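You operate a simulated robot arm through the tools that you are given. There is no shell and no other tool. Be economical: measure what you need, move in short steps, check, and stop when the job is done.

Carry out the task below with a simulated two-armed robot. There is one attempt and no reset: what you move stays moved.

Task
On the side table, fold the grey cloth in half, so that its two long edges meet.

It is judged by the outcome, as a careful person would: the job done as asked, and still so three seconds after it is handed in. It fails if anything else is knocked over, pushed out of place, dropped, spilled or broken. Flat cloth is picked up by pressing the open fingertips on it (5 to 10 N) and closing them slowly along it; thin cloth reads only 2 to 8 mm in the jaws.

Robot
Two 7-joint arms with two-finger parallel grippers on one trunk, on a base that drives. Base frame: it is fixed to the floor where the robot stands at the start and does not move with it; the origin is under the middle of the robot, x ahead of it, y to its left, z up. Units: mm, degrees, N and s.
The left shoulder is at the start at [80, 131, 947], the right one opposite. With the tool pointing down near the work surface each hand reaches from about 400 to 860 mm from the robot's upright axis, wherever it stands, measured 20 degrees to its own side. Places, roughly: side table [600, 100, 800]. Payload 1.57 kg a hand.
Tool frame (each hand has its own): the origin (TCP) lies between the finger pads and is the grasp point; the fingertips stand 30 mm ahead of it; z points along the fingers, y is the line along which they close. The gripper opens to 110 mm. The fingers are 24 mm wide and 12 mm thick; the gripper's body (48 by 112 mm) begins 78 mm behind the TCP.
Orientation is that of the tool frame in the base frame, as a unit quaternion [w, x, y, z]. With the fingers straight down and closing along the base's y, the tool's x points along the base's -x, its y along +y and its z along -z.

Tools
- The arms move only by the tool play_rows. It takes "left_rows", "right_rows" or both (then of equal length, played together; a hand with none holds still); each is one flat list of numbers, 7 for each row, row after row: the shift along the tool's x, y, z in units of 50 mm (1.0 is 50 mm), then the turn, a rotation vector about the tool's x, y, z in units of 6 degrees (1.0 is 6 degrees), then the gripper command, from -1 (fully open) to 1 (shut), values between in proportion. In form: [x, y, z, rx, ry, rz, grip, x, y, z, rx, ry, rz, grip, ...]. A call has 1 to 8 rows; each row shifts and turns the commanded pose from where the row before left it, along the tool's axes as they then stand. A call with a number of a shift or a turn outside -1 to 1 is refused whole. Each row takes 0.2 s and may step no farther than 50 mm and 8.6 degrees from the row before; otherwise, or with a gripper value out of range, the whole call is refused. Where a pose cannot be reached the arm comes as near as it can. A force on the tool above 40 N (or 10 N above the force at the start of the call, whichever is more), or a blocked arm, ends the call early, and 0.2 s more pass. The fingers move at their own pace (about 108 mm/s each) and stop on an object; they squeeze with about 35 N. The grip force told is the motor's: it shows also when the fingers shut on nothing. Time passes only in rows, and 0.2 s behind the last, so rows that do not move let the fingers close. It gives the time, the measured TCP pose, the force on the tool (base axes), the opening and the grip force at its end, in the units of the frame above (readings bear some noise), with the torque about the TCP (base axes, N m) and any sound that the robot's microphone picked up.
- Cameras (640 x 400 px; columns grow to the right, rows downward): "scene" is now at [-62.8, 18, 1398.2]; the picture's right is [0.23, -0.97, 0.00], its down [-0.72, -0.17, -0.67] and it looks along [0.65, 0.15, -0.74] (base axes); focal length 256 px, centre (320, 200). "left" rides on the left gripper at [70, -16, -141] in its tool frame; the picture's right is [0.23, 0.97, 0.00], its down [-0.86, 0.20, -0.48] and it looks along [-0.47, 0.11, 0.88] (tool axes); focal length 222 px, centre (320, 200). "right" rides on the right gripper at [70, 16, -141] in its tool frame; the picture's right is [-0.23, 0.97, 0.00], its down [-0.86, -0.20, -0.48] and it looks along [-0.47, -0.11, 0.88] (tool axes); focal length 222 px, centre (320, 200). There is no depth. A picture from a camera that has moved, and an enlarged one, comes with that camera's place and axes in the base frame and with its lens.
- get_image(camera): a new picture of that camera. No time passes.
- drive_base(legs): drives the robot by 1 to 6 legs, each [ahead, left, turn to the left] in mm, mm and degrees, along the robot's own axes; the way and the turn of a leg run together, so that a leg with both is an arc; at most 1500 mm and 180 degrees a leg. The arms and the cameras ride along, it lands a little off, and it stops where it bumps. It gives what a move gives.
- aim_head(pan, tilt): turns the head with the scene camera to pan (to the left, within 109 degrees either way) and tilt (down, from -29 to 69), counted from straight ahead of the robot. It gives what a move gives.
- zoom(camera, box): a new picture of the part [left, top, right, bottom] of that camera's present view, enlarged. No time passes.
- close_job(): hands the job in; it is judged then, once.

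Go step by step. Nothing tells you exact positions but the pictures and the camera data: compare them with the known pose of the tool, close in by small moves and look again before you grip or let go. The budget is 120 turns and 92 pictures, counting those below and the enlarged ones. Unless the task says otherwise, let go and move clear before handing in.

The tools are called by a JSON object that holds its "api" and its "payload". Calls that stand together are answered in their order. play_rows: Moves the arms, as the interface text tells. Its arguments: {"type":"object","properties":{"left_rows":{"type":"array"},"right_rows":{"type":"array"}},"required":[]} The other tools are called the same way: drive_base (legs) drives the base; aim_head (pan, tilt) turns the head that bears the scene camera; get_image (camera) takes a picture; zoom (camera, box) takes an enlarged picture of a part of a camera's view; close_job () hands the job in.

At the start:

```text
clock: 0.0
left_tcp_pos: [579.5, 307.2, 947.8]
left_ee_rot: [0.0, 0.001, 1.0, 0.0]
left_contact_force: [-0.1, 0.0, -0.2]
left_ft_torque: [0.02, -0.02, 0.0]
left_width: 110.0
left_gripper_force: 0.0
right_tcp_pos: [543.2, -232.3, 1037.0]
right_ee_rot: [0.0, 0.0, 1.0, 0.0]
right_contact_force: [0.5, 0.0, 0.5]
right_ft_torque: [0.02, -0.01, 0.01]
right_width: 110.2
right_gripper_force: 0.0
robot x, y, heading: [-0.1, 2.4, -0.2]
head pan, tilt: [13.0, 47.9]
```

scene: 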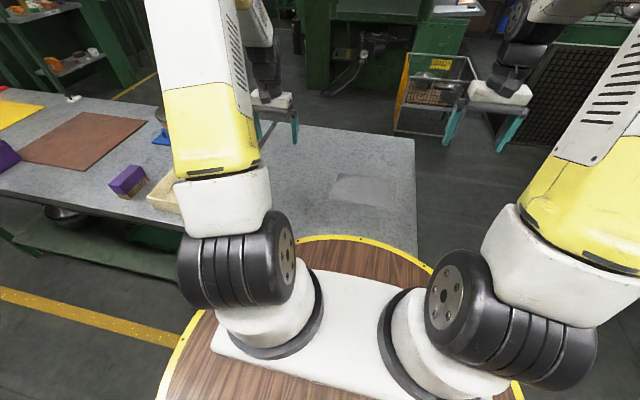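
right: 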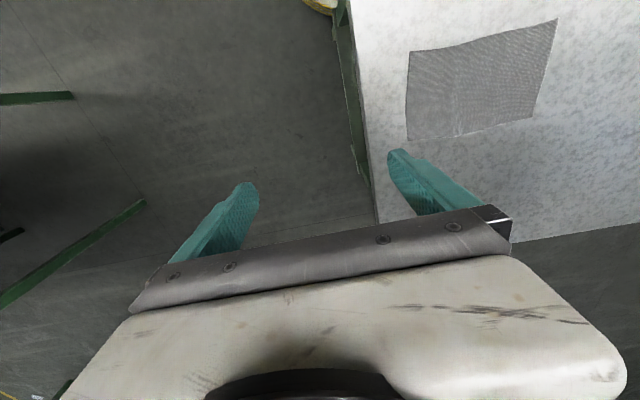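
left: 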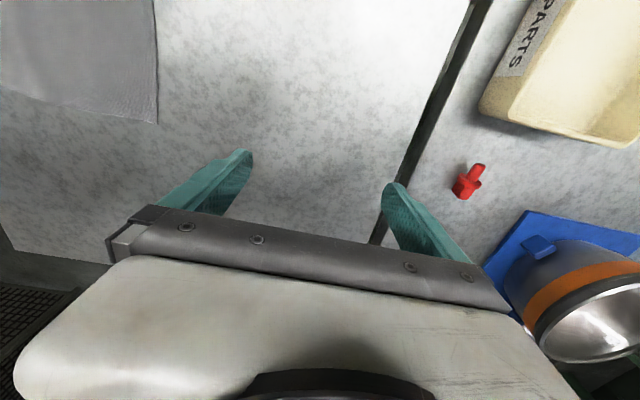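

I see a small grey cloth on the side table, nearly in front of the robot. I'll zoom in to measure its corners.

{"api": "zoom", "payload": {"camera": "scene", "box": [300, 120, 428, 248]}}

{"api": "zoom", "payload": {"camera": "right", "box": [340, 0, 640, 188]}}

{"api": "zoom", "payload": {"camera": "left", "box": [0, 0, 320, 200]}}

```text
3.12 times, centred on (364, 184) of scene
camera zoom: at [-62.8, 18.0, 1398.2], right [0.23, -0.97, 0.0], down [-0.72, -0.17, -0.67], along [0.65, 0.15, -0.74], focal length 799 px, centre (182, 250)
```

zoom: 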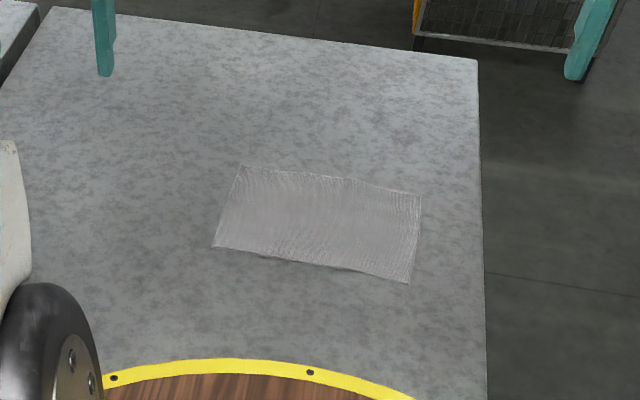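

```text
2.13 times, centred on (490, 94) of right
camera zoom: at [473.6, -215.3, 1178.9], right [0.23, 0.97, 0.0], down [0.86, -0.2, 0.48], along [0.47, -0.11, -0.88], focal length 473 px, centre (-42, 426)
```

zoom: 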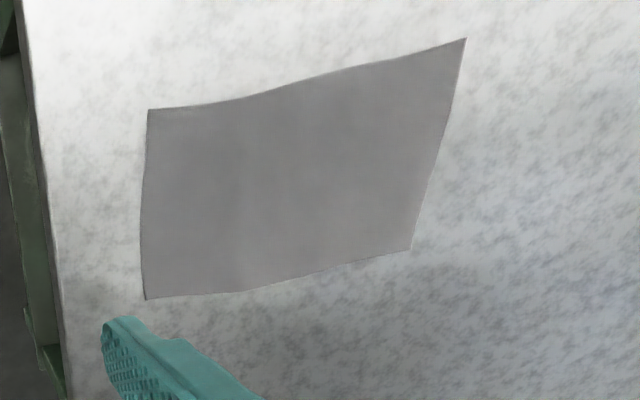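

```text
2.00 times, centred on (160, 100) of left
camera zoom: at [509.8, 290.1, 1089.5], right [-0.23, 0.97, 0.0], down [0.86, 0.2, 0.48], along [0.47, 0.11, -0.88], focal length 444 px, centre (640, 400)
```

zoom: 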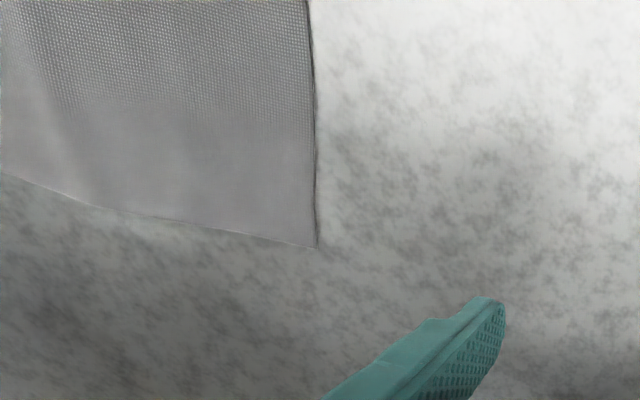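

The cloth lies with its long edges along y. Its corners are about NL (478,110), NR (473,-84), FL (607,106) and FR (602,-92), and the table is at z≈795. I plan to fold the far edge towards me with both hands, so I'll back off a little first to get working room.

{"api": "drive_base", "payload": {"legs": [[-120, 0, 0]]}}

```text
clock: 1.2
left_tcp_pos: [459.5, 306.2, 947.5]
left_ee_rot: [0.0, 0.0, 1.0, 0.0]
left_contact_force: [0.4, 0.1, 0.3]
left_ft_torque: [-0.04, 0.0, -0.03]
left_width: 110.1
left_gripper_force: 0.0
right_tcp_pos: [423.6, -230.7, 1037.5]
right_ee_rot: [0.0, 0.0, 1.0, 0.001]
right_contact_force: [0.2, 0.6, 0.2]
right_ft_torque: [-0.03, -0.01, 0.0]
right_width: 109.9
right_gripper_force: 0.0
robot x, y, heading: [-120.2, 2.5, -0.2]
head pan, tilt: [13.0, 47.9]
```

Now I'm turning both hands 90° so their fingers close along x, with the cameras outward.

{"api": "play_rows", "payload": {"left_rows": [0, 0, 0, 0, 0, 1, 0.2, 0, 0, 0, 0, 0, 1, 0.2, 0, 0, 0, 0, 0, 1, 0.2, 0, 0, 0, 0, 0, 1, 0.2, 0, 0, 0, 0, 0, 1, 0.2, 0, 0, 0, 0, 0, 1, 0.2, 0, 0, 0, 0, 0, 1, 0.2, 0, 0, 0, 0, 0, 1, 0.2], "right_rows": [0, 0, 0, 0, 0, -1, 0.2, 0, 0, 0, 0, 0, -1, 0.2, 0, 0, 0, 0, 0, -1, 0.2, 0, 0, 0, 0, 0, -1, 0.2, 0, 0, 0, 0, 0, -1, 0.2, 0, 0, 0, 0, 0, -1, 0.2, 0, 0, 0, 0, 0, -1, 0.2, 0, 0, 0, 0, 0, -1, 0.2]}}

{"api": "play_rows", "payload": {"left_rows": [0, 0, 0, 0, 0, 1, 0.2, 0, 0, 0, 0, 0, 1, 0.2, 0, 0, 0, 0, 0, 1, 0.2, 0, 0, 0, 0, 0, 1, 0.2, 0, 0, 0, 0, 0, 1, 0.2, 0, 0, 0, 0, 0, 1, 0.2, 0, 0, 0, 0, 0, 1, 0.2, 0, 0, 0, 0, 0, 0, 0.2], "right_rows": [0, 0, 0, 0, 0, -1, 0.2, 0, 0, 0, 0, 0, -1, 0.2, 0, 0, 0, 0, 0, -1, 0.2, 0, 0, 0, 0, 0, -1, 0.2, 0, 0, 0, 0, 0, -1, 0.2, 0, 0, 0, 0, 0, -1, 0.2, 0, 0, 0, 0, 0, -1, 0.2, 0, 0, 0, 0, 0, 0, 0.2]}}

```text
clock: 3.0
left_tcp_pos: [458.8, 306.0, 947.3]
left_ee_rot: [0.0, 0.407, 0.914, -0.001]
left_contact_force: [0.0, -0.5, 0.7]
left_ft_torque: [-0.01, -0.05, 0.01]
left_width: 44.0
left_gripper_force: 0.0
right_tcp_pos: [423.4, -230.6, 1038.8]
right_ee_rot: [0.0, -0.407, 0.913, -0.001]
right_contact_force: [-0.4, 0.0, -0.4]
right_ft_torque: [0.0, 0.01, 0.01]
right_width: 44.1
right_gripper_force: 0.1
robot x, y, heading: [-119.1, 0.5, -0.1]
head pan, tilt: [13.0, 47.9]
```

```text
clock: 4.8
left_tcp_pos: [460.0, 306.9, 947.9]
left_ee_rot: [0.001, 0.708, 0.706, 0.0]
left_contact_force: [0.3, -0.3, 0.0]
left_ft_torque: [-0.04, -0.03, -0.01]
left_width: 44.3
left_gripper_force: 0.0
right_tcp_pos: [425.0, -232.4, 1037.0]
right_ee_rot: [0.0, 0.707, -0.707, 0.0]
right_contact_force: [-0.7, 0.4, 0.5]
right_ft_torque: [0.01, -0.02, -0.03]
right_width: 44.0
right_gripper_force: 0.1
robot x, y, heading: [-123.8, 0.7, 0.0]
head pan, tilt: [13.0, 47.9]
```

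{"api": "play_rows", "payload": {"left_rows": [-0.737, 0.433, 0.2, 0, 0, 0, 0.2, -0.737, 0.433, 0.2, 0, 0, 0, 0.2, -0.737, 0.433, 0.2, 0, 0, 0, 0.2, -0.737, 0.433, 0.2, 0, 0, 0, 0.2, -0.737, 0.433, 0.2, 0, 0, 0, 0.2, -0.737, 0.433, 0.2, 0, 0, 0, 0.2, 0, 0, 0, 0, 0, 0, 0.2], "right_rows": [-0.533, -0.543, 0.523, 0, 0, 0, 0.2, -0.533, -0.543, 0.523, 0, 0, 0, 0.2, -0.533, -0.543, 0.523, 0, 0, 0, 0.2, -0.533, -0.543, 0.523, 0, 0, 0, 0.2, -0.533, -0.543, 0.523, 0, 0, 0, 0.2, -0.533, -0.543, 0.523, 0, 0, 0, 0.2, 0, 0, 0, 0, 0, 0, 0.2]}}

{"api": "get_image", "payload": {"camera": "left"}}

{"api": "get_image", "payload": {"camera": "right"}}

{"api": "get_image", "payload": {"camera": "scene"}}

```text
clock: 6.4
left_tcp_pos: [587.9, 83.7, 888.5]
left_ee_rot: [0.0, 0.707, 0.707, 0.001]
left_contact_force: [0.8, -0.1, 0.1]
left_ft_torque: [-0.01, -0.03, 0.0]
left_width: 44.2
left_gripper_force: 0.2
right_tcp_pos: [587.6, -71.1, 879.9]
right_ee_rot: [0.0, -0.707, 0.707, 0.001]
right_contact_force: [-0.1, 0.0, -0.5]
right_ft_torque: [-0.02, -0.03, 0.02]
right_width: 43.7
right_gripper_force: 0.0
robot x, y, heading: [-120.1, 2.8, 0.2]
head pan, tilt: [13.0, 47.9]
```

```text
85 pictures are left
camera left: at [572.4, 153.8, 1029.0], right [0.97, 0.23, 0.0], down [0.2, -0.85, 0.48], along [0.11, -0.47, -0.88], focal length 222 px, centre (320, 200)
```

left: 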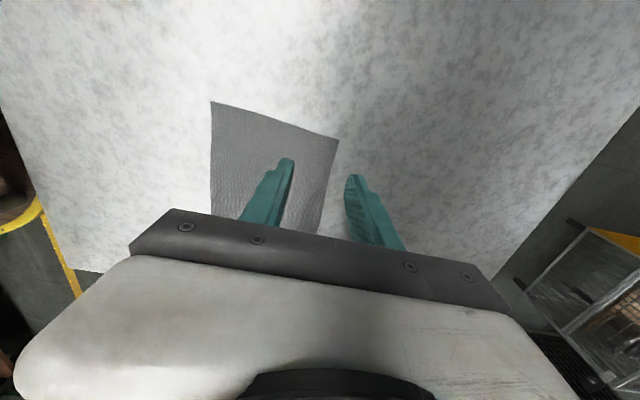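

```text
84 pictures are left
camera right: at [570.7, -141.0, 1021.2], right [-0.97, 0.23, 0.0], down [0.2, 0.86, 0.48], along [0.11, 0.47, -0.88], focal length 222 px, centre (320, 200)
```

right: 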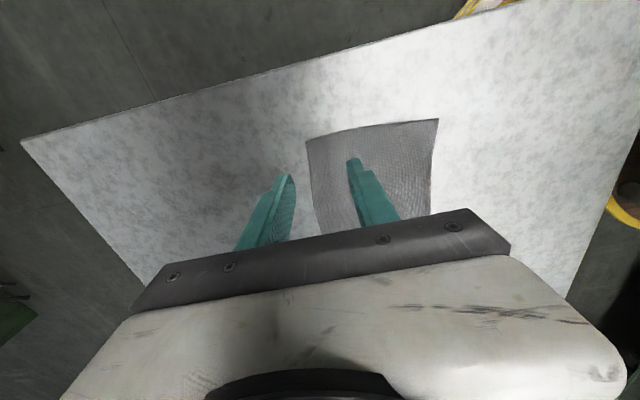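

```text
83 pictures are left
camera scene: at [-182.7, 18.0, 1398.2], right [0.23, -0.97, 0.0], down [-0.72, -0.17, -0.67], along [0.65, 0.15, -0.74], focal length 256 px, centre (320, 200)
```

scene: 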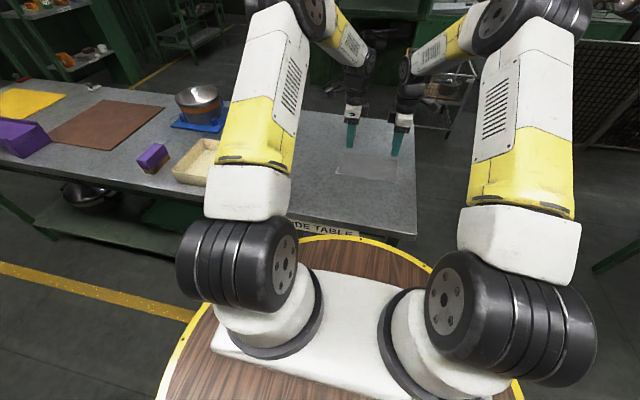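

{"api": "play_rows", "payload": {"left_rows": [0.02, 0.06, 0.53, 0, 0, 0, 0.564, 0.02, 0.06, 0.53, 0, 0, 0, 0.564, 0, 0, 0, 0, 0, 0, 0.564], "right_rows": [0, -0.015, 0.45, 0, 0, 0, 0.564, 0, -0.015, 0.45, 0, 0, 0, 0.564, 0, 0, 0, 0, 0, 0, 0.564]}}

{"api": "zoom", "payload": {"camera": "left", "box": [200, 60, 440, 260]}}

{"api": "zoom", "payload": {"camera": "right", "box": [200, 60, 440, 260]}}

```text
clock: 7.2
left_tcp_pos: [594.9, 87.1, 835.7]
left_ee_rot: [-0.001, 0.707, 0.707, 0.001]
left_contact_force: [-0.2, 1.0, 0.5]
left_ft_torque: [0.02, -0.01, 0.02]
left_width: 24.0
left_gripper_force: 0.0
right_tcp_pos: [589.2, -72.4, 834.3]
right_ee_rot: [0.0, -0.707, 0.707, 0.0]
right_contact_force: [-0.6, 0.6, -0.8]
right_ft_torque: [0.02, -0.02, -0.03]
right_width: 24.0
right_gripper_force: 0.1
robot x, y, heading: [-119.2, -1.9, 0.2]
head pan, tilt: [13.0, 47.9]
```

```text
2.00 times, centred on (320, 160) of left
camera zoom: at [578.5, 156.4, 977.2], right [0.97, 0.23, 0.0], down [0.2, -0.86, 0.48], along [0.11, -0.47, -0.88], focal length 444 px, centre (320, 280)
```

zoom: 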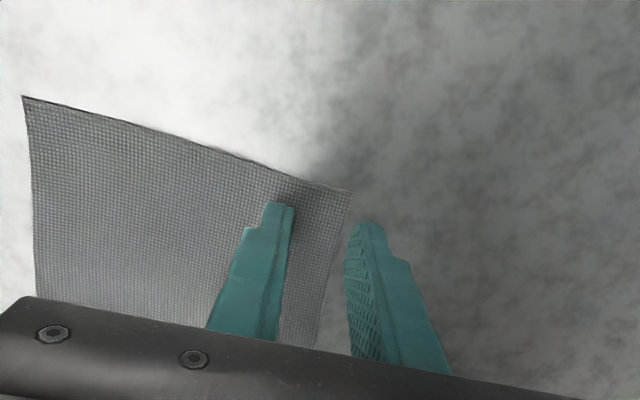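

```text
2.00 times, centred on (320, 160) of right
camera zoom: at [572.8, -141.6, 976.6], right [-0.97, 0.23, 0.0], down [0.2, 0.86, 0.48], along [0.11, 0.47, -0.88], focal length 444 px, centre (320, 280)
```

zoom: 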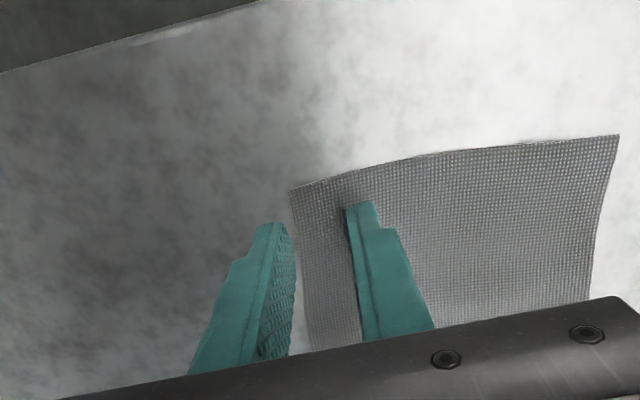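

The outer finger stands just off the far edge and the inner one is on the cloth. Next I lower gently to contact.

{"api": "play_rows", "payload": {"left_rows": [0, -0.03, 0.12, 0, 0, 0, 0.564, 0, 0, 0.04, 0, 0, 0, 0.564, 0, 0, 0, 0, 0, 0, 0.564], "right_rows": [0, 0.03, 0.1, 0, 0, 0, 0.564, 0, 0, 0.04, 0, 0, 0, 0.564, 0, 0, 0, 0, 0, 0, 0.564]}}

```text
clock: 8.0
left_tcp_pos: [594.2, 87.8, 832.4]
left_ee_rot: [0.002, 0.707, 0.707, 0.003]
left_contact_force: [-1.6, 1.7, 38.0]
left_ft_torque: [0.22, 0.73, -0.07]
left_width: 24.7
left_gripper_force: 0.3
right_tcp_pos: [586.2, -71.8, 831.2]
right_ee_rot: [0.002, -0.707, 0.708, -0.002]
right_contact_force: [2.3, -2.0, 24.5]
right_ft_torque: [-0.14, 0.28, 0.08]
right_width: 23.3
right_gripper_force: 0.1
robot x, y, heading: [-119.9, 0.9, -0.0]
head pan, tilt: [13.0, 47.9]
```

{"api": "play_rows", "payload": {"left_rows": [0, 0, -0.074, 0, 0, 0, 0.564, 0, 0, 0, 0, 0, 0, 0.564], "right_rows": [0, 0, -0.052, 0, 0, 0, 0.564, 0, 0, 0, 0, 0, 0, 0.564]}}

```text
clock: 8.6
left_tcp_pos: [592.3, 87.6, 832.1]
left_ee_rot: [0.0, 0.707, 0.707, 0.0]
left_contact_force: [2.9, -1.0, 18.9]
left_ft_torque: [0.12, 0.2, 0.01]
left_width: 21.7
left_gripper_force: 0.0
right_tcp_pos: [586.5, -72.1, 829.9]
right_ee_rot: [0.0, -0.707, 0.707, 0.0]
right_contact_force: [4.0, 0.6, 15.3]
right_ft_torque: [0.01, 0.02, 0.01]
right_width: 22.4
right_gripper_force: 0.1
robot x, y, heading: [-116.4, 0.8, -0.1]
head pan, tilt: [13.0, 47.9]
```

{"api": "play_rows", "payload": {"left_rows": [0, 0, -0.026, 0, 0, 0, 0.564, 0, 0, 0, 0, 0, 0, 0.564], "right_rows": [0, 0, -0.02, 0, 0, 0, 0.564, 0, 0, 0, 0, 0, 0, 0.564]}}

```text
clock: 9.2
left_tcp_pos: [592.2, 87.3, 831.1]
left_ee_rot: [-0.001, 0.707, 0.707, -0.001]
left_contact_force: [0.3, -0.8, 2.8]
left_ft_torque: [-0.03, 0.02, 0.01]
left_width: 23.7
left_gripper_force: 0.0
right_tcp_pos: [586.9, -71.3, 831.1]
right_ee_rot: [0.0, -0.707, 0.707, 0.0]
right_contact_force: [0.7, 0.7, 8.1]
right_ft_torque: [-0.03, -0.02, 0.01]
right_width: 23.7
right_gripper_force: 0.1
robot x, y, heading: [-122.1, -2.0, 0.2]
head pan, tilt: [13.0, 47.9]
```

Right presses about 8 N and left about 3 N, so I press the left a touch more and close slowly.

{"api": "play_rows", "payload": {"left_rows": [0, 0, 0.01, 0, 0, 0, 0.6, 0, 0, 0, 0, 0, 0, 0.65, 0, 0, 0, 0, 0, 0, 0.7, 0, 0, 0, 0, 0, 0, 0.76, 0, 0, 0, 0, 0, 0, 0.82, 0, 0, 0, 0, 0, 0, 0.88, 0, 0, 0, 0, 0, 0, 0.94, 0, 0, 0, 0, 0, 0, 1], "right_rows": [0, 0, 0, 0, 0, 0, 0.6, 0, 0, 0, 0, 0, 0, 0.65, 0, 0, 0, 0, 0, 0, 0.7, 0, 0, 0, 0, 0, 0, 0.76, 0, 0, 0, 0, 0, 0, 0.82, 0, 0, 0, 0, 0, 0, 0.88, 0, 0, 0, 0, 0, 0, 0.94, 0, 0, 0, 0, 0, 0, 1]}}

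{"api": "zoom", "payload": {"camera": "left", "box": [200, 60, 440, 260]}}

{"api": "zoom", "payload": {"camera": "right", "box": [200, 60, 440, 260]}}

```text
clock: 11.0
left_tcp_pos: [593.8, 87.2, 832.8]
left_ee_rot: [0.0, 0.707, 0.707, 0.001]
left_contact_force: [0.8, -0.3, 1.2]
left_ft_torque: [0.01, -0.01, 0.03]
left_width: 1.4
left_gripper_force: 23.3
right_tcp_pos: [587.7, -71.8, 832.2]
right_ee_rot: [-0.001, -0.707, 0.707, 0.0]
right_contact_force: [-0.3, -0.3, 1.9]
right_ft_torque: [0.02, 0.03, 0.01]
right_width: 2.2
right_gripper_force: 24.1
robot x, y, heading: [-122.3, 2.2, 0.1]
head pan, tilt: [13.0, 47.9]
```

```text
2.00 times, centred on (320, 160) of left
camera zoom: at [577.4, 156.9, 973.4], right [0.97, 0.23, 0.0], down [0.2, -0.86, 0.48], along [0.11, -0.47, -0.88], focal length 444 px, centre (320, 280)
```

zoom: 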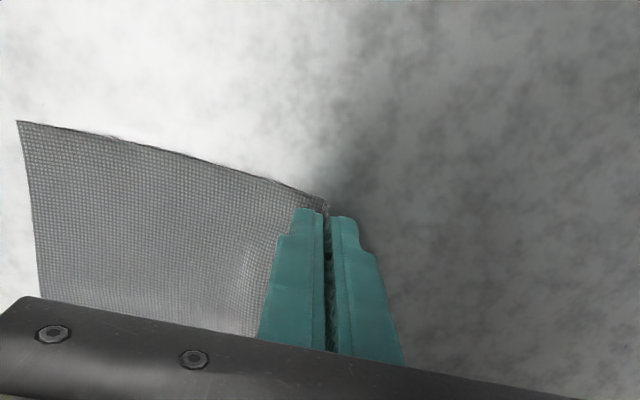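

```text
2.00 times, centred on (320, 160) of right
camera zoom: at [570.9, -141.4, 973.0], right [-0.97, 0.23, 0.0], down [0.2, 0.86, 0.48], along [0.11, 0.47, -0.88], focal length 444 px, centre (320, 280)
```

zoom: 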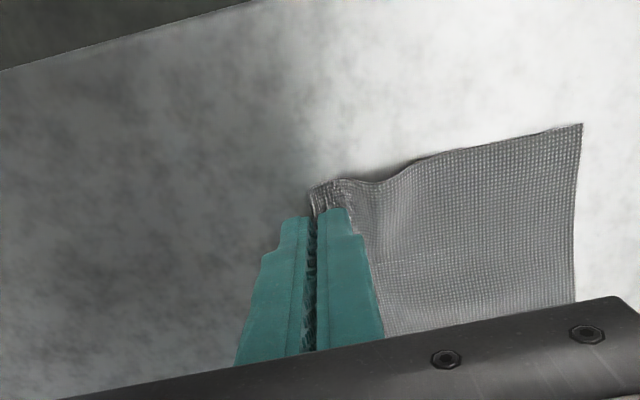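

Both seem to hold the edge. I'll lift a little to test.

{"api": "play_rows", "payload": {"left_rows": [0, 0, -0.2, 0, 0, 0, 1, 0, 0, -0.2, 0, 0, 0, 1, 0, 0, 0, 0, 0, 0, 1], "right_rows": [0, 0, -0.2, 0, 0, 0, 1, 0, 0, -0.2, 0, 0, 0, 1, 0, 0, 0, 0, 0, 0, 1]}}

{"api": "zoom", "payload": {"camera": "left", "box": [200, 60, 440, 260]}}

{"api": "zoom", "payload": {"camera": "right", "box": [200, 60, 440, 260]}}

{"api": "zoom", "payload": {"camera": "scene", "box": [300, 60, 460, 220]}}

```text
clock: 11.8
left_tcp_pos: [594.0, 86.8, 852.9]
left_ee_rot: [0.0, 0.707, 0.707, 0.0]
left_contact_force: [0.1, -1.1, -0.3]
left_ft_torque: [0.0, -0.01, 0.01]
left_width: 1.6
left_gripper_force: 23.3
right_tcp_pos: [587.3, -71.7, 851.9]
right_ee_rot: [0.0, -0.707, 0.707, 0.0]
right_contact_force: [-0.4, -0.2, -0.5]
right_ft_torque: [-0.01, 0.04, 0.0]
right_width: 2.2
right_gripper_force: 23.9
robot x, y, heading: [-116.8, -1.6, 0.1]
head pan, tilt: [13.0, 47.9]
```

```text
2.00 times, centred on (320, 160) of left
camera zoom: at [577.3, 156.8, 993.4], right [0.97, 0.23, 0.0], down [0.2, -0.86, 0.48], along [0.11, -0.47, -0.88], focal length 444 px, centre (320, 280)
```

zoom: 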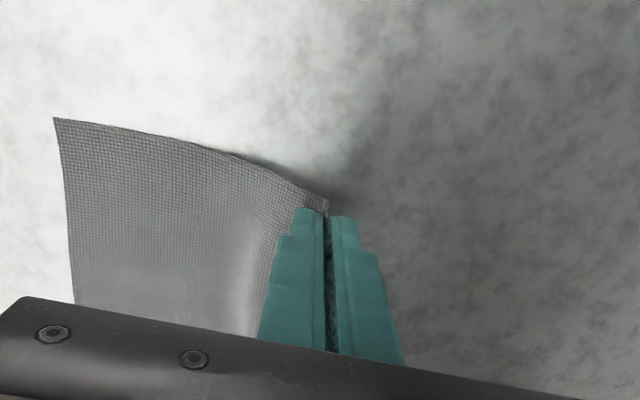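

```text
2.00 times, centred on (320, 160) of right
camera zoom: at [570.4, -141.1, 993.3], right [-0.97, 0.23, 0.0], down [0.2, 0.86, 0.48], along [0.11, 0.47, -0.88], focal length 444 px, centre (320, 280)
```

zoom: 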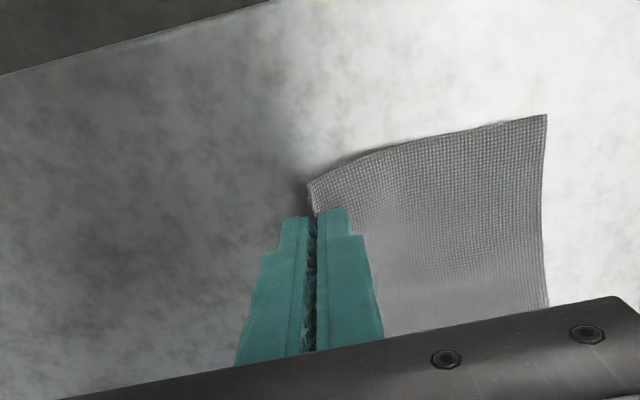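

```text
2.50 times, centred on (380, 140) of scene
camera zoom: at [-182.6, 18.0, 1398.2], right [0.23, -0.97, 0.0], down [-0.72, -0.17, -0.67], along [0.65, 0.15, -0.74], focal length 640 px, centre (170, 350)
```

zoom: 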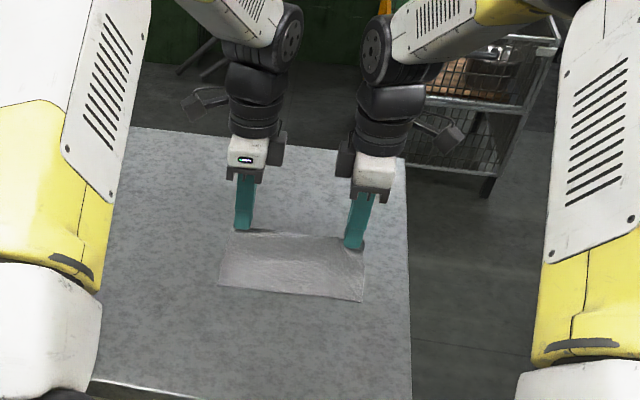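

{"api": "zoom", "payload": {"camera": "right", "box": [290, 130, 350, 190]}}

{"api": "zoom", "payload": {"camera": "left", "box": [290, 130, 350, 190]}}

```text
6.67 times, centred on (320, 160) of right
camera zoom: at [570.4, -141.1, 993.3], right [-0.97, 0.23, 0.0], down [0.2, 0.86, 0.48], along [0.11, 0.47, -0.88], focal length 1481 px, centre (320, 467)
```

zoom: 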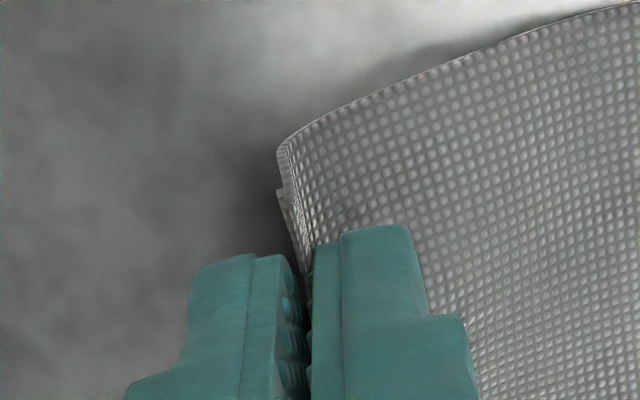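

```text
6.67 times, centred on (320, 160) of left
camera zoom: at [577.3, 156.8, 993.4], right [0.97, 0.23, 0.0], down [0.2, -0.86, 0.48], along [0.11, -0.47, -0.88], focal length 1481 px, centre (320, 467)
```

zoom: 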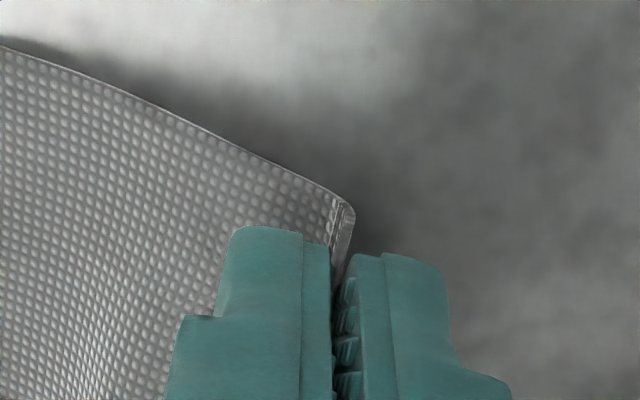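

Both hands hold the edge. I'll lift and tilt the hands 30° (fingers towards +x) partway over, so I can see the held edge.

{"api": "play_rows", "payload": {"left_rows": [0, -0.236, -0.14, -1, 0, 0, 1, 0, -0.22, -0.164, -1, 0, 0, 1, 0, -0.202, -0.186, -1, 0, 0, 1, 0, -0.181, -0.206, -1, 0, 0, 1, 0, -0.159, -0.224, -1, 0, 0, 1, 0, 0, 0, 0, 0, 0, 1], "right_rows": [0, 0.236, -0.14, 1, 0, 0, 1, 0, 0.22, -0.164, 1, 0, 0, 1, 0, 0.202, -0.186, 1, 0, 0, 1, 0, 0.181, -0.206, 1, 0, 0, 1, 0, 0.159, -0.224, 1, 0, 0, 1, 0, 0, 0, 0, 0, 0, 1]}}

{"api": "zoom", "payload": {"camera": "right", "box": [260, 100, 420, 220]}}

{"api": "zoom", "payload": {"camera": "left", "box": [220, 100, 380, 220]}}

{"api": "zoom", "payload": {"camera": "scene", "box": [320, 100, 440, 220]}}

```text
clock: 13.2
left_tcp_pos: [534.6, 88.4, 886.2]
left_ee_rot: [0.183, 0.683, 0.683, 0.183]
left_contact_force: [-0.1, 0.1, -0.7]
left_ft_torque: [0.01, 0.04, 0.0]
left_width: 1.7
left_gripper_force: 23.2
right_tcp_pos: [527.8, -70.5, 886.8]
right_ee_rot: [0.183, -0.683, 0.683, -0.183]
right_contact_force: [0.0, -0.6, -0.5]
right_ft_torque: [0.03, 0.06, 0.02]
right_width: 2.2
right_gripper_force: 23.4
robot x, y, heading: [-116.0, 1.1, 0.1]
head pan, tilt: [13.0, 47.9]
```

```text
3.33 times, centred on (340, 160) of right
camera zoom: at [442.7, -141.0, 1000.7], right [-0.84, 0.23, -0.49], down [-0.07, 0.85, 0.51], along [0.53, 0.47, -0.71], focal length 740 px, centre (253, 333)
```

zoom: 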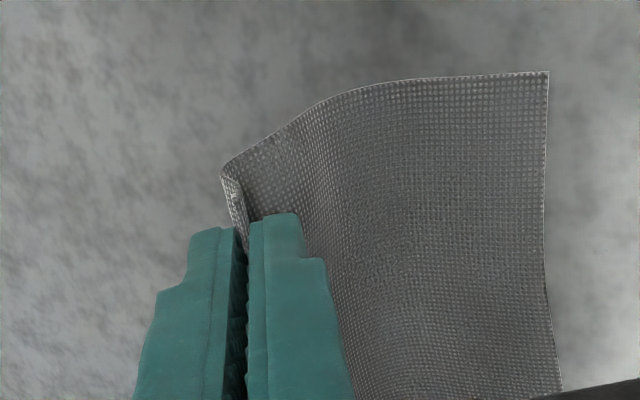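

```text
3.33 times, centred on (300, 160) of left
camera zoom: at [449.7, 157.0, 1001.1], right [0.84, 0.23, 0.49], down [-0.07, -0.85, 0.51], along [0.53, -0.47, -0.71], focal length 740 px, centre (387, 333)
```

zoom: 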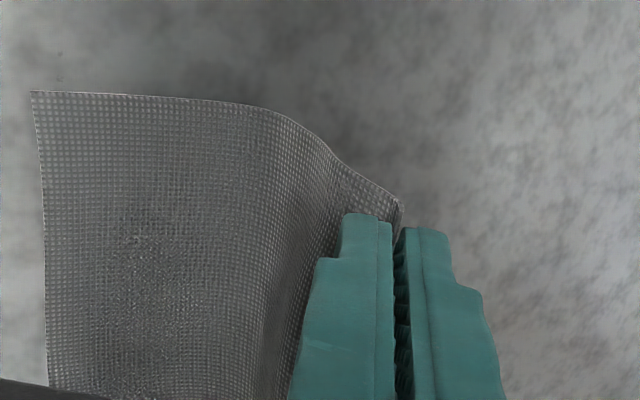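

```text
3.33 times, centred on (380, 160) of scene
camera zoom: at [-182.7, 18.0, 1398.2], right [0.23, -0.97, 0.0], down [-0.72, -0.17, -0.67], along [0.65, 0.15, -0.74], focal length 853 px, centre (120, 333)
```

zoom: 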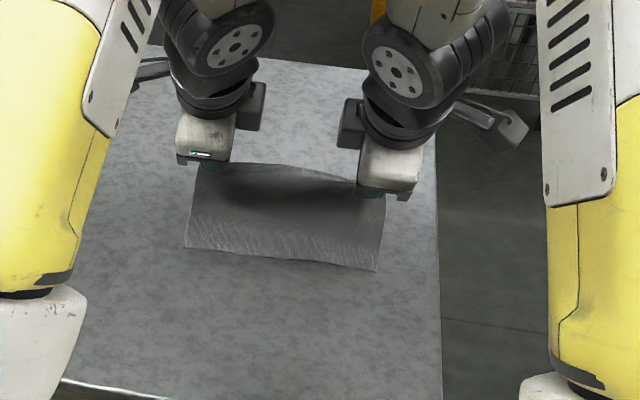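

{"api": "zoom", "payload": {"camera": "right", "box": [305, 130, 345, 180]}}

{"api": "zoom", "payload": {"camera": "left", "box": [295, 130, 335, 180]}}

```text
8.00 times, centred on (325, 155) of right
camera zoom: at [442.7, -141.0, 1000.7], right [-0.84, 0.23, -0.49], down [-0.07, 0.85, 0.51], along [0.53, 0.47, -0.71], focal length 1777 px, centre (280, 560)
```

zoom: 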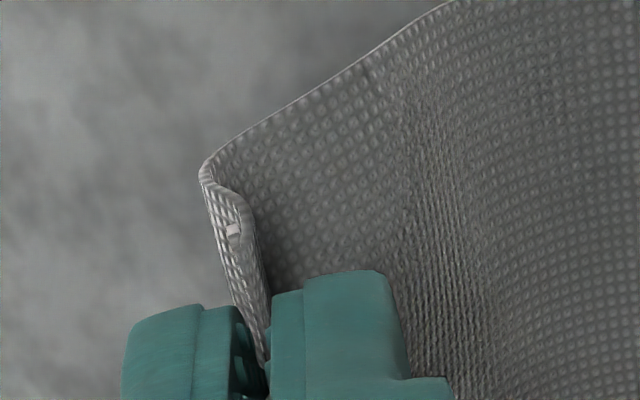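

```text
8.00 times, centred on (315, 155) of left
camera zoom: at [449.7, 157.0, 1001.1], right [0.84, 0.23, 0.49], down [-0.07, -0.85, 0.51], along [0.53, -0.47, -0.71], focal length 1777 px, centre (360, 560)
```

zoom: 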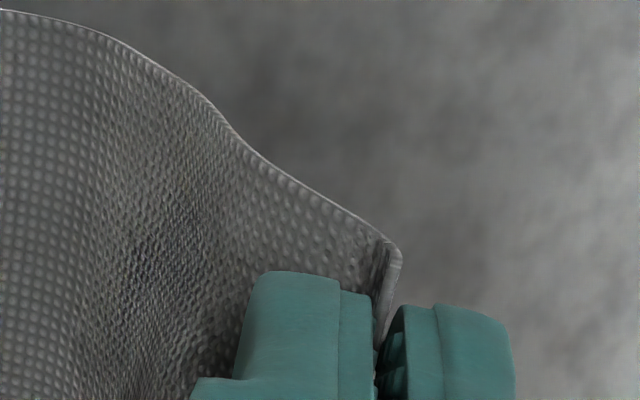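

The rim of the far edge is turned up neatly in both jaws. Now I carry it over the crease to just above the near edge, tilting to 45°.

{"api": "play_rows", "payload": {"left_rows": [0, -0.307, -0.108, -0.4167, 0, 0, 1, 0, -0.317, -0.06, -0.4167, 0, 0, 1, 0, -0.3, 0.01, -0.4167, 0, 0, 1, 0, -0.293, 0.053, -0.4167, 0, 0, 1, 0, -0.277, 0.081, -0.4167, 0, 0, 1, 0, -0.152, 0.024, -0.4167, 0, 0, 1, 0, 0, 0, 0, 0, 0, 1], "right_rows": [0, 0.186, -0.038, 0.4167, 0, 0, 1, 0, 0.216, 0.005, 0.4167, 0, 0, 1, 0, 0.218, 0.067, 0.4167, 0, 0, 1, 0, 0.213, 0.113, 0.4167, 0, 0, 1, 0, 0.216, 0.132, 0.4167, 0, 0, 1, 0, 0.119, 0.07, 0.4167, 0, 0, 1, 0, 0, 0, 0, 0, 0, 1]}}

{"api": "get_image", "payload": {"camera": "right"}}

{"api": "get_image", "payload": {"camera": "left"}}

{"api": "zoom", "payload": {"camera": "scene", "box": [320, 100, 440, 220]}}

```text
clock: 13.9
left_tcp_pos: [499.9, 203.4, 866.7]
left_ee_rot: [0.186, 0.598, 0.746, 0.227]
left_contact_force: [-0.1, -0.4, -0.1]
left_ft_torque: [0.04, -0.01, 0.02]
left_width: 0.0
left_gripper_force: 21.0
right_tcp_pos: [512.2, -181.1, 869.8]
right_ee_rot: [0.192, -0.601, 0.743, -0.224]
right_contact_force: [-0.6, -0.2, 0.2]
right_ft_torque: [-0.01, 0.0, 0.02]
right_width: 2.0
right_gripper_force: 23.4
robot x, y, heading: [-120.3, 1.2, 0.0]
head pan, tilt: [13.0, 47.9]
stopped in row 3 (left hand): the arm was blocked; the commanded pose is now the measured one
```

```text
68 pictures are left
camera right: at [406.4, -231.0, 976.8], right [-0.74, 0.39, -0.55], down [0.07, 0.85, 0.52], along [0.67, 0.35, -0.66], focal length 222 px, centre (320, 200)
```

right: 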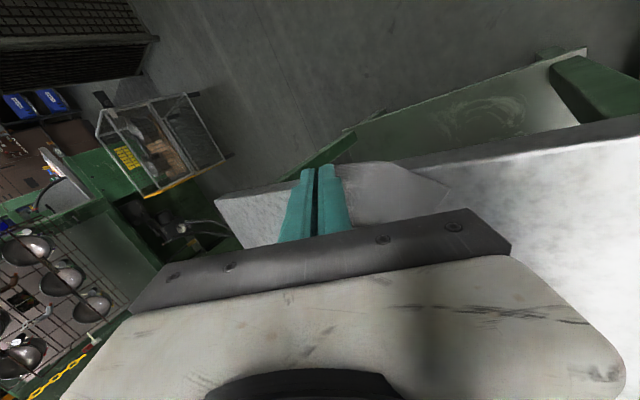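

```text
67 pictures are left
camera left: at [394.4, 251.4, 973.8], right [0.74, 0.4, 0.54], down [0.08, -0.85, 0.51], along [0.67, -0.33, -0.66], focal length 222 px, centre (320, 200)
```

left: 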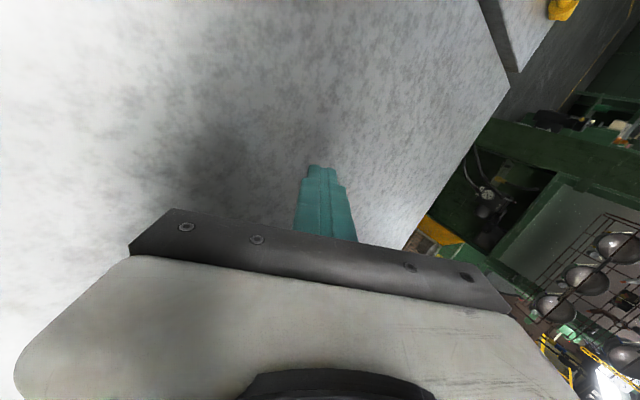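

```text
3.33 times, centred on (380, 160) of scene
camera zoom: at [-182.7, 18.0, 1398.2], right [0.23, -0.97, 0.0], down [-0.72, -0.17, -0.67], along [0.65, 0.15, -0.74], focal length 853 px, centre (120, 333)
```

zoom: 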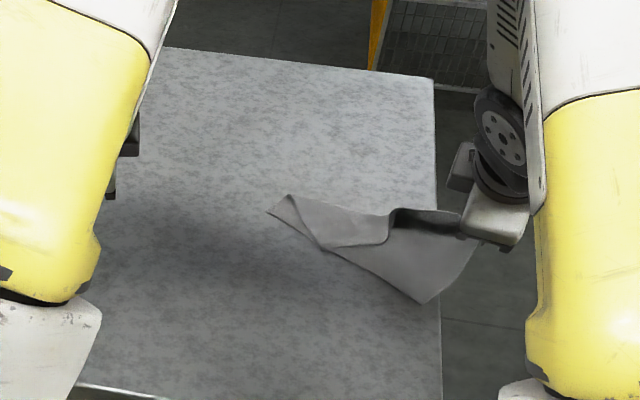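

Both arms ran into a joint limit when tilted that far: they swung outward, the left lost the cloth, and the right still holds its corner. I'll bring both hands back to vertical, staying put, and then re-lay the cloth.

{"api": "play_rows", "payload": {"left_rows": [0, 0, -0.2, 0.95, 0, 0, 1, 0, 0, -0.2, 0.95, 0, 0, 1, 0, 0, -0.2, 0.95, 0, 0, 1, 0, 0, -0.2, 0.95, 0, 0, 1, 0, 0, -0.2, 0.95, 0, 0, 1, 0, 0, -0.2, 0.95, 0, 0, 1, 0, 0, 0, 0, 0, 1, 1, 0, 0, 0, 0, 0, 1, 1], "right_rows": [0, 0, 0, -0.95, 0, 0, 1, 0, 0, 0, -0.95, 0, 0, 1, 0, 0, 0, -0.95, 0, 0, 1, 0, 0, 0, -0.95, 0, 0, 1, 0, 0, 0, -0.95, 0, 0, 1, 0, 0, 0, -0.95, 0, 0, 1, 0, 0, 0, 0, 0, -1, 1, 0, 0, 0, 0, 0, -1, 1]}}

{"api": "get_image", "payload": {"camera": "scene"}}

{"api": "get_image", "payload": {"camera": "left"}}

{"api": "get_image", "payload": {"camera": "right"}}

```text
clock: 15.7
left_tcp_pos: [479.0, 198.2, 921.3]
left_ee_rot: [0.002, 0.705, 0.71, -0.003]
left_contact_force: [-0.1, -0.5, -0.1]
left_ft_torque: [0.03, -0.02, -0.01]
left_width: 0.1
left_gripper_force: 21.2
right_tcp_pos: [511.0, -179.4, 870.7]
right_ee_rot: [-0.008, 0.709, -0.705, -0.003]
right_contact_force: [0.9, 0.5, -0.1]
right_ft_torque: [-0.01, -0.03, -0.03]
right_width: 1.9
right_gripper_force: 23.8
robot x, y, heading: [-120.0, 2.8, 0.0]
head pan, tilt: [13.0, 47.9]
```

```text
65 pictures are left
camera scene: at [-182.5, 18.0, 1398.2], right [0.23, -0.97, 0.0], down [-0.72, -0.17, -0.67], along [0.65, 0.15, -0.74], focal length 256 px, centre (320, 200)
```

scene: 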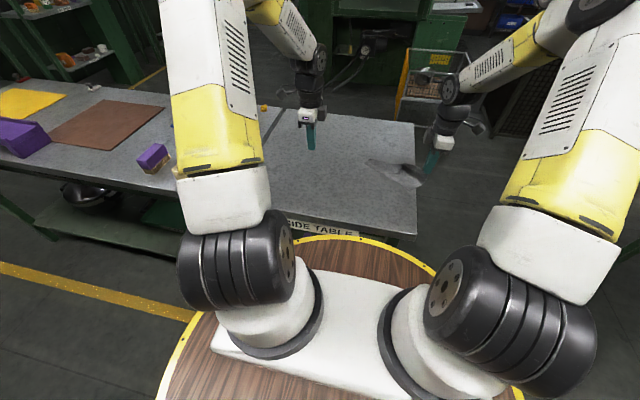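

```text
64 pictures are left
camera left: at [463.8, 269.0, 1062.2], right [0.97, 0.23, 0.0], down [0.21, -0.85, 0.48], along [0.11, -0.47, -0.88], focal length 222 px, centre (320, 200)
```

left: 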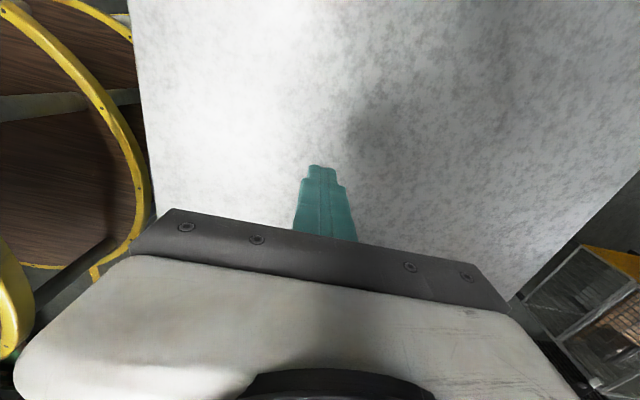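

```text
63 pictures are left
camera right: at [495.4, -251.9, 1010.8], right [-0.98, 0.22, 0.0], down [0.19, 0.85, 0.49], along [0.11, 0.48, -0.87], focal length 222 px, centre (320, 200)
```

right: 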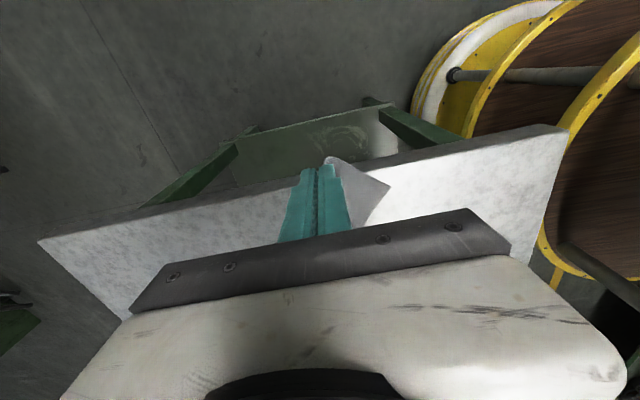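

{"api": "zoom", "payload": {"camera": "scene", "box": [340, 120, 460, 220]}}

```text
4.00 times, centred on (400, 170) of scene
camera zoom: at [-182.5, 18.0, 1398.2], right [0.23, -0.97, 0.0], down [-0.72, -0.17, -0.67], along [0.65, 0.15, -0.74], focal length 1023 px, centre (0, 320)
```

zoom: 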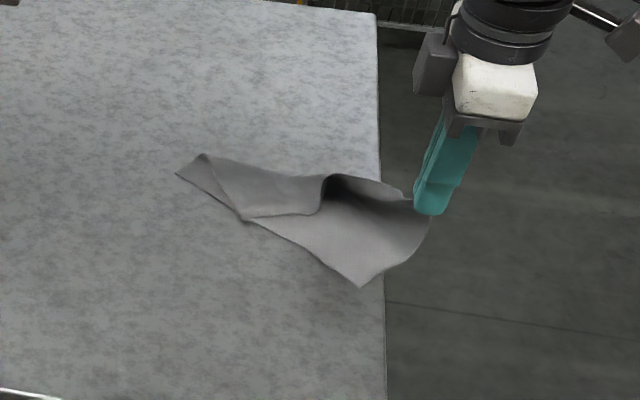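

The right hand holds the FR corner and the cloth's other end is twisted on the table. I'll lift it clear so it hangs flat in the y–z plane, then lay it back down on the table with a forward motion.

{"api": "play_rows", "payload": {"left_rows": [0.275, 0, 0, 0, 0, 0, -0.5, 0.275, 0, 0, 0, 0, 0, -0.5, 0.275, 0, 0, 0, 0, 0, -0.5, 0.275, 0, 0, 0, 0, 0, -0.5, 0.275, 0, 0, 0, 0, 0, -0.5, 0.275, 0, 0, 0, 0, 0, -0.5, 0.275, 0, 0, 0, 0, 0, -0.5, 0.275, 0, 0, 0, 0, 0, -0.5], "right_rows": [-0.3, 0.03, -0.523, 0, 0, 0, 1, -0.3, 0.03, -0.523, 0, 0, 0, 1, -0.3, 0.03, -0.523, 0, 0, 0, 1, -0.3, 0.03, -0.523, 0, 0, 0, 1, -0.3, 0.03, -0.523, 0, 0, 0, 1, -0.3, 0.03, -0.523, 0, 0, 0, 1, -0.3, 0.03, -0.523, 0, 0, 0, 1, -0.3, 0.03, -0.523, 0, 0, 0, 1]}}

{"api": "get_image", "payload": {"camera": "scene"}}

{"api": "get_image", "payload": {"camera": "left"}}

{"api": "get_image", "payload": {"camera": "right"}}

```text
clock: 17.5
left_tcp_pos: [479.0, 309.0, 920.9]
left_ee_rot: [0.002, 0.704, 0.71, -0.003]
left_contact_force: [0.6, -0.4, -0.2]
left_ft_torque: [-0.01, 0.01, -0.01]
left_width: 82.5
left_gripper_force: 0.0
right_tcp_pos: [498.1, -63.2, 1081.8]
right_ee_rot: [-0.007, 0.709, -0.705, -0.003]
right_contact_force: [0.5, -1.3, -0.3]
right_ft_torque: [0.01, 0.04, 0.02]
right_width: 1.7
right_gripper_force: 23.9
robot x, y, heading: [-121.2, 1.7, -0.0]
head pan, tilt: [13.0, 47.9]
```

```text
61 pictures are left
camera scene: at [-182.4, 17.8, 1398.2], right [0.23, -0.97, 0.0], down [-0.72, -0.17, -0.67], along [0.65, 0.15, -0.74], focal length 256 px, centre (320, 200)
```

scene: 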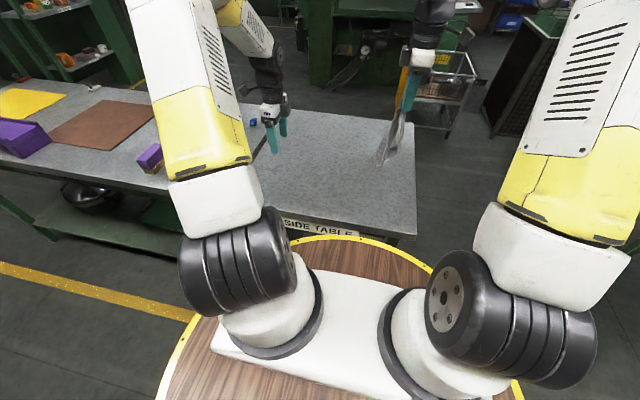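

```text
60 pictures are left
camera left: at [463.3, 379.3, 1061.8], right [0.97, 0.23, 0.0], down [0.21, -0.85, 0.48], along [0.11, -0.47, -0.88], focal length 222 px, centre (320, 200)
```

left: 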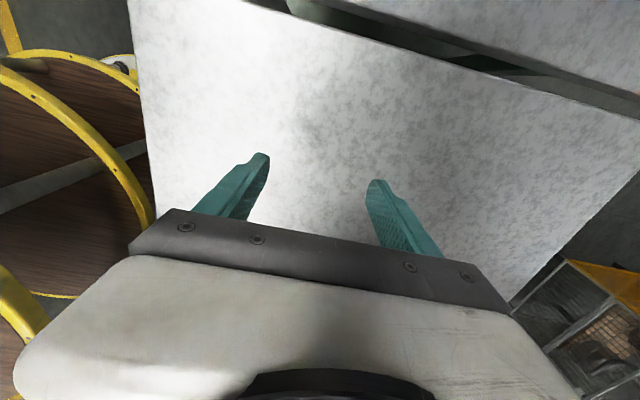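

```text
59 pictures are left
camera right: at [482.1, -134.7, 1221.7], right [-0.97, 0.22, 0.0], down [0.19, 0.85, 0.49], along [0.11, 0.48, -0.87], focal length 222 px, centre (320, 200)
```

right: 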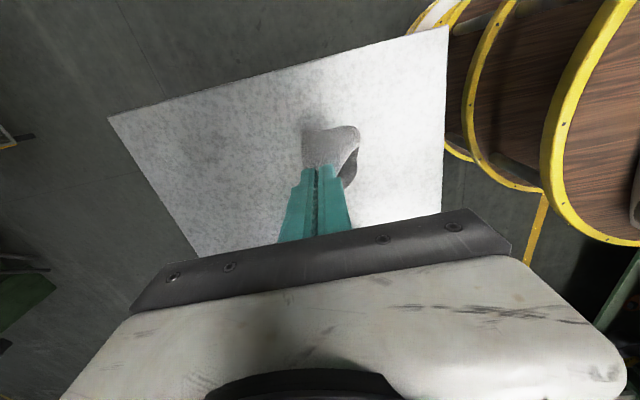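

{"api": "zoom", "payload": {"camera": "scene", "box": [350, 80, 440, 180]}}

```text
4.00 times, centred on (395, 130) of scene
camera zoom: at [-182.4, 17.8, 1398.2], right [0.23, -0.97, 0.0], down [-0.72, -0.17, -0.67], along [0.65, 0.15, -0.74], focal length 1023 px, centre (20, 480)
```

zoom: 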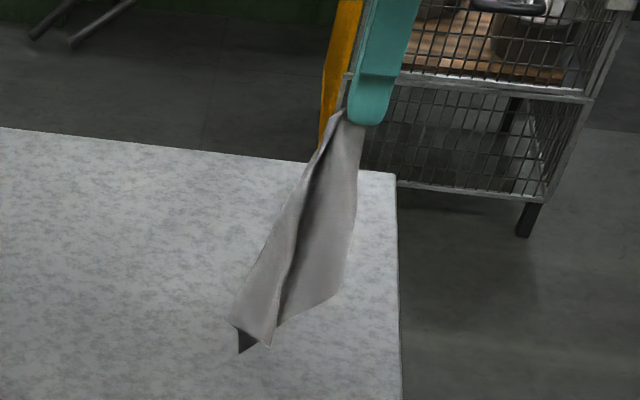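

The cloth hangs draped from the right hand. I'll lay it along +x so the robot-side face comes up, then take the FL corner with the left hand.

{"api": "play_rows", "payload": {"right_rows": [0, 0.5, 0.45, 0, 0, 0, 1, 0, 0.5, 0.45, 0, 0, 0, 1, 0, -0.66, 0.6, 0, 0, 0, 1, 0, -0.66, 0.6, 0, 0, 0, 1, 0, -0.66, 0.6, 0, 0, 0, 1, 0, -0.66, 0.6, 0, 0, 0, 1, 0, -0.66, 0.6, 0, 0, 0, 1, 0, -0.66, 0.6, 0, 0, 0, 1]}}

{"api": "zoom", "payload": {"camera": "scene", "box": [320, 80, 440, 200]}}

{"api": "get_image", "payload": {"camera": "right"}}

```text
clock: 19.3
left_tcp_pos: [479.2, 307.8, 920.9]
left_ee_rot: [0.002, 0.705, 0.71, -0.003]
left_contact_force: [-0.2, -0.6, 0.1]
left_ft_torque: [-0.01, -0.02, -0.01]
left_width: 82.3
left_gripper_force: 0.0
right_tcp_pos: [646.9, -60.0, 856.4]
right_ee_rot: [-0.006, 0.709, -0.705, -0.001]
right_contact_force: [0.2, 0.0, 1.2]
right_ft_torque: [-0.01, -0.09, -0.06]
right_width: 1.8
right_gripper_force: 23.4
robot x, y, heading: [-117.6, -0.8, 0.1]
head pan, tilt: [13.0, 47.9]
```

```text
3.33 times, centred on (380, 140) of scene
camera zoom: at [-183.0, 18.0, 1398.2], right [0.23, -0.97, 0.0], down [-0.72, -0.17, -0.67], along [0.65, 0.15, -0.74], focal length 853 px, centre (120, 400)
```

zoom: 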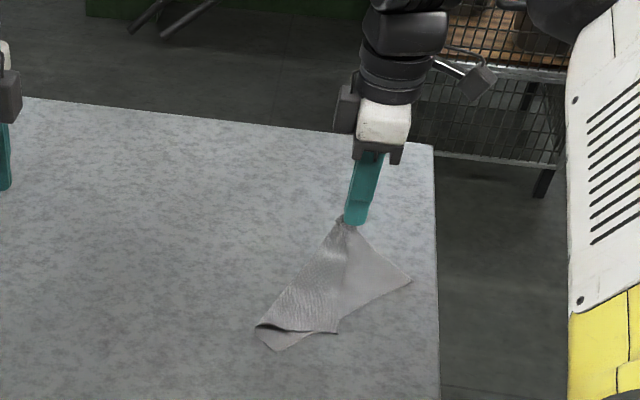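

```text
56 pictures are left
camera right: at [630.5, -131.0, 996.6], right [-0.97, 0.22, 0.0], down [0.19, 0.85, 0.49], along [0.11, 0.48, -0.87], focal length 222 px, centre (320, 200)
```

right: 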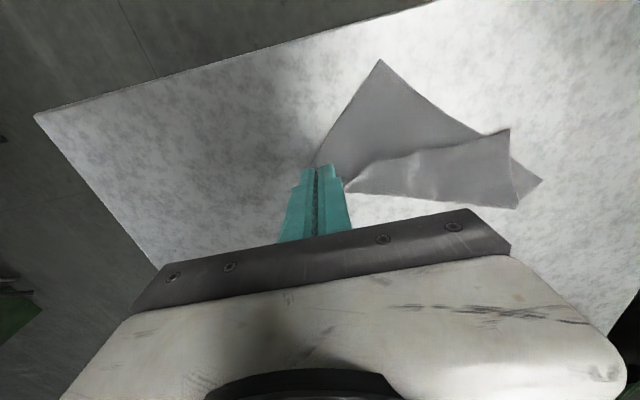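

The cloth is now flat except for the FL corner, which is folded over on top. I'll set the right corner down, release it and move the right hand clear, then unfold the flap.

{"api": "play_rows", "payload": {"right_rows": [0, -0.1, 0.24, 0, 0, 0, 1, 0, -0.1, 0.2, 0, 0, 0, 1, 0, 0, 0, 0, 0, 0, 0.8, 0, 0, 0, 0, 0, 0, 0.6, 0, 0, -0.3, 0, 0, 0, 0.4, 0, 0, -0.8, 0, 0, 0, 0.4, 0, 0, -1, 0, 0, 0, 0.4, 0.5, 0, -0.8, 0, 0, 0, 0.4]}}

{"api": "get_image", "payload": {"camera": "right"}}

{"api": "zoom", "payload": {"camera": "scene", "box": [320, 80, 440, 200]}}

```text
clock: 21.1
left_tcp_pos: [479.2, 310.3, 921.1]
left_ee_rot: [0.002, 0.704, 0.71, -0.003]
left_contact_force: [0.0, 1.2, 0.5]
left_ft_torque: [-0.02, 0.01, 0.02]
left_width: 82.5
left_gripper_force: 0.0
right_tcp_pos: [656.1, -83.7, 980.6]
right_ee_rot: [-0.006, 0.709, -0.705, -0.003]
right_contact_force: [0.3, 1.0, -1.0]
right_ft_torque: [-0.01, 0.02, -0.01]
right_width: 33.2
right_gripper_force: 0.0
robot x, y, heading: [-122.4, 0.6, 0.1]
head pan, tilt: [13.0, 47.9]
```

```text
55 pictures are left
camera right: at [640.0, -156.6, 1120.0], right [-0.98, 0.22, 0.0], down [0.19, 0.85, 0.49], along [0.11, 0.48, -0.87], focal length 222 px, centre (320, 200)
```

right: 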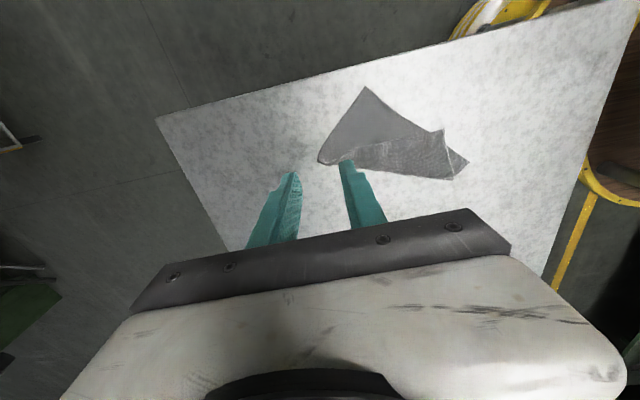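

```text
3.33 times, centred on (380, 140) of scene
camera zoom: at [-182.3, 18.3, 1398.2], right [0.23, -0.97, 0.0], down [-0.72, -0.17, -0.67], along [0.65, 0.15, -0.74], focal length 853 px, centre (120, 400)
```

zoom: 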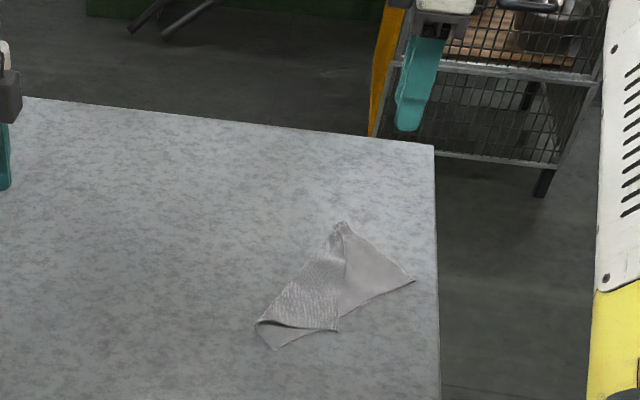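

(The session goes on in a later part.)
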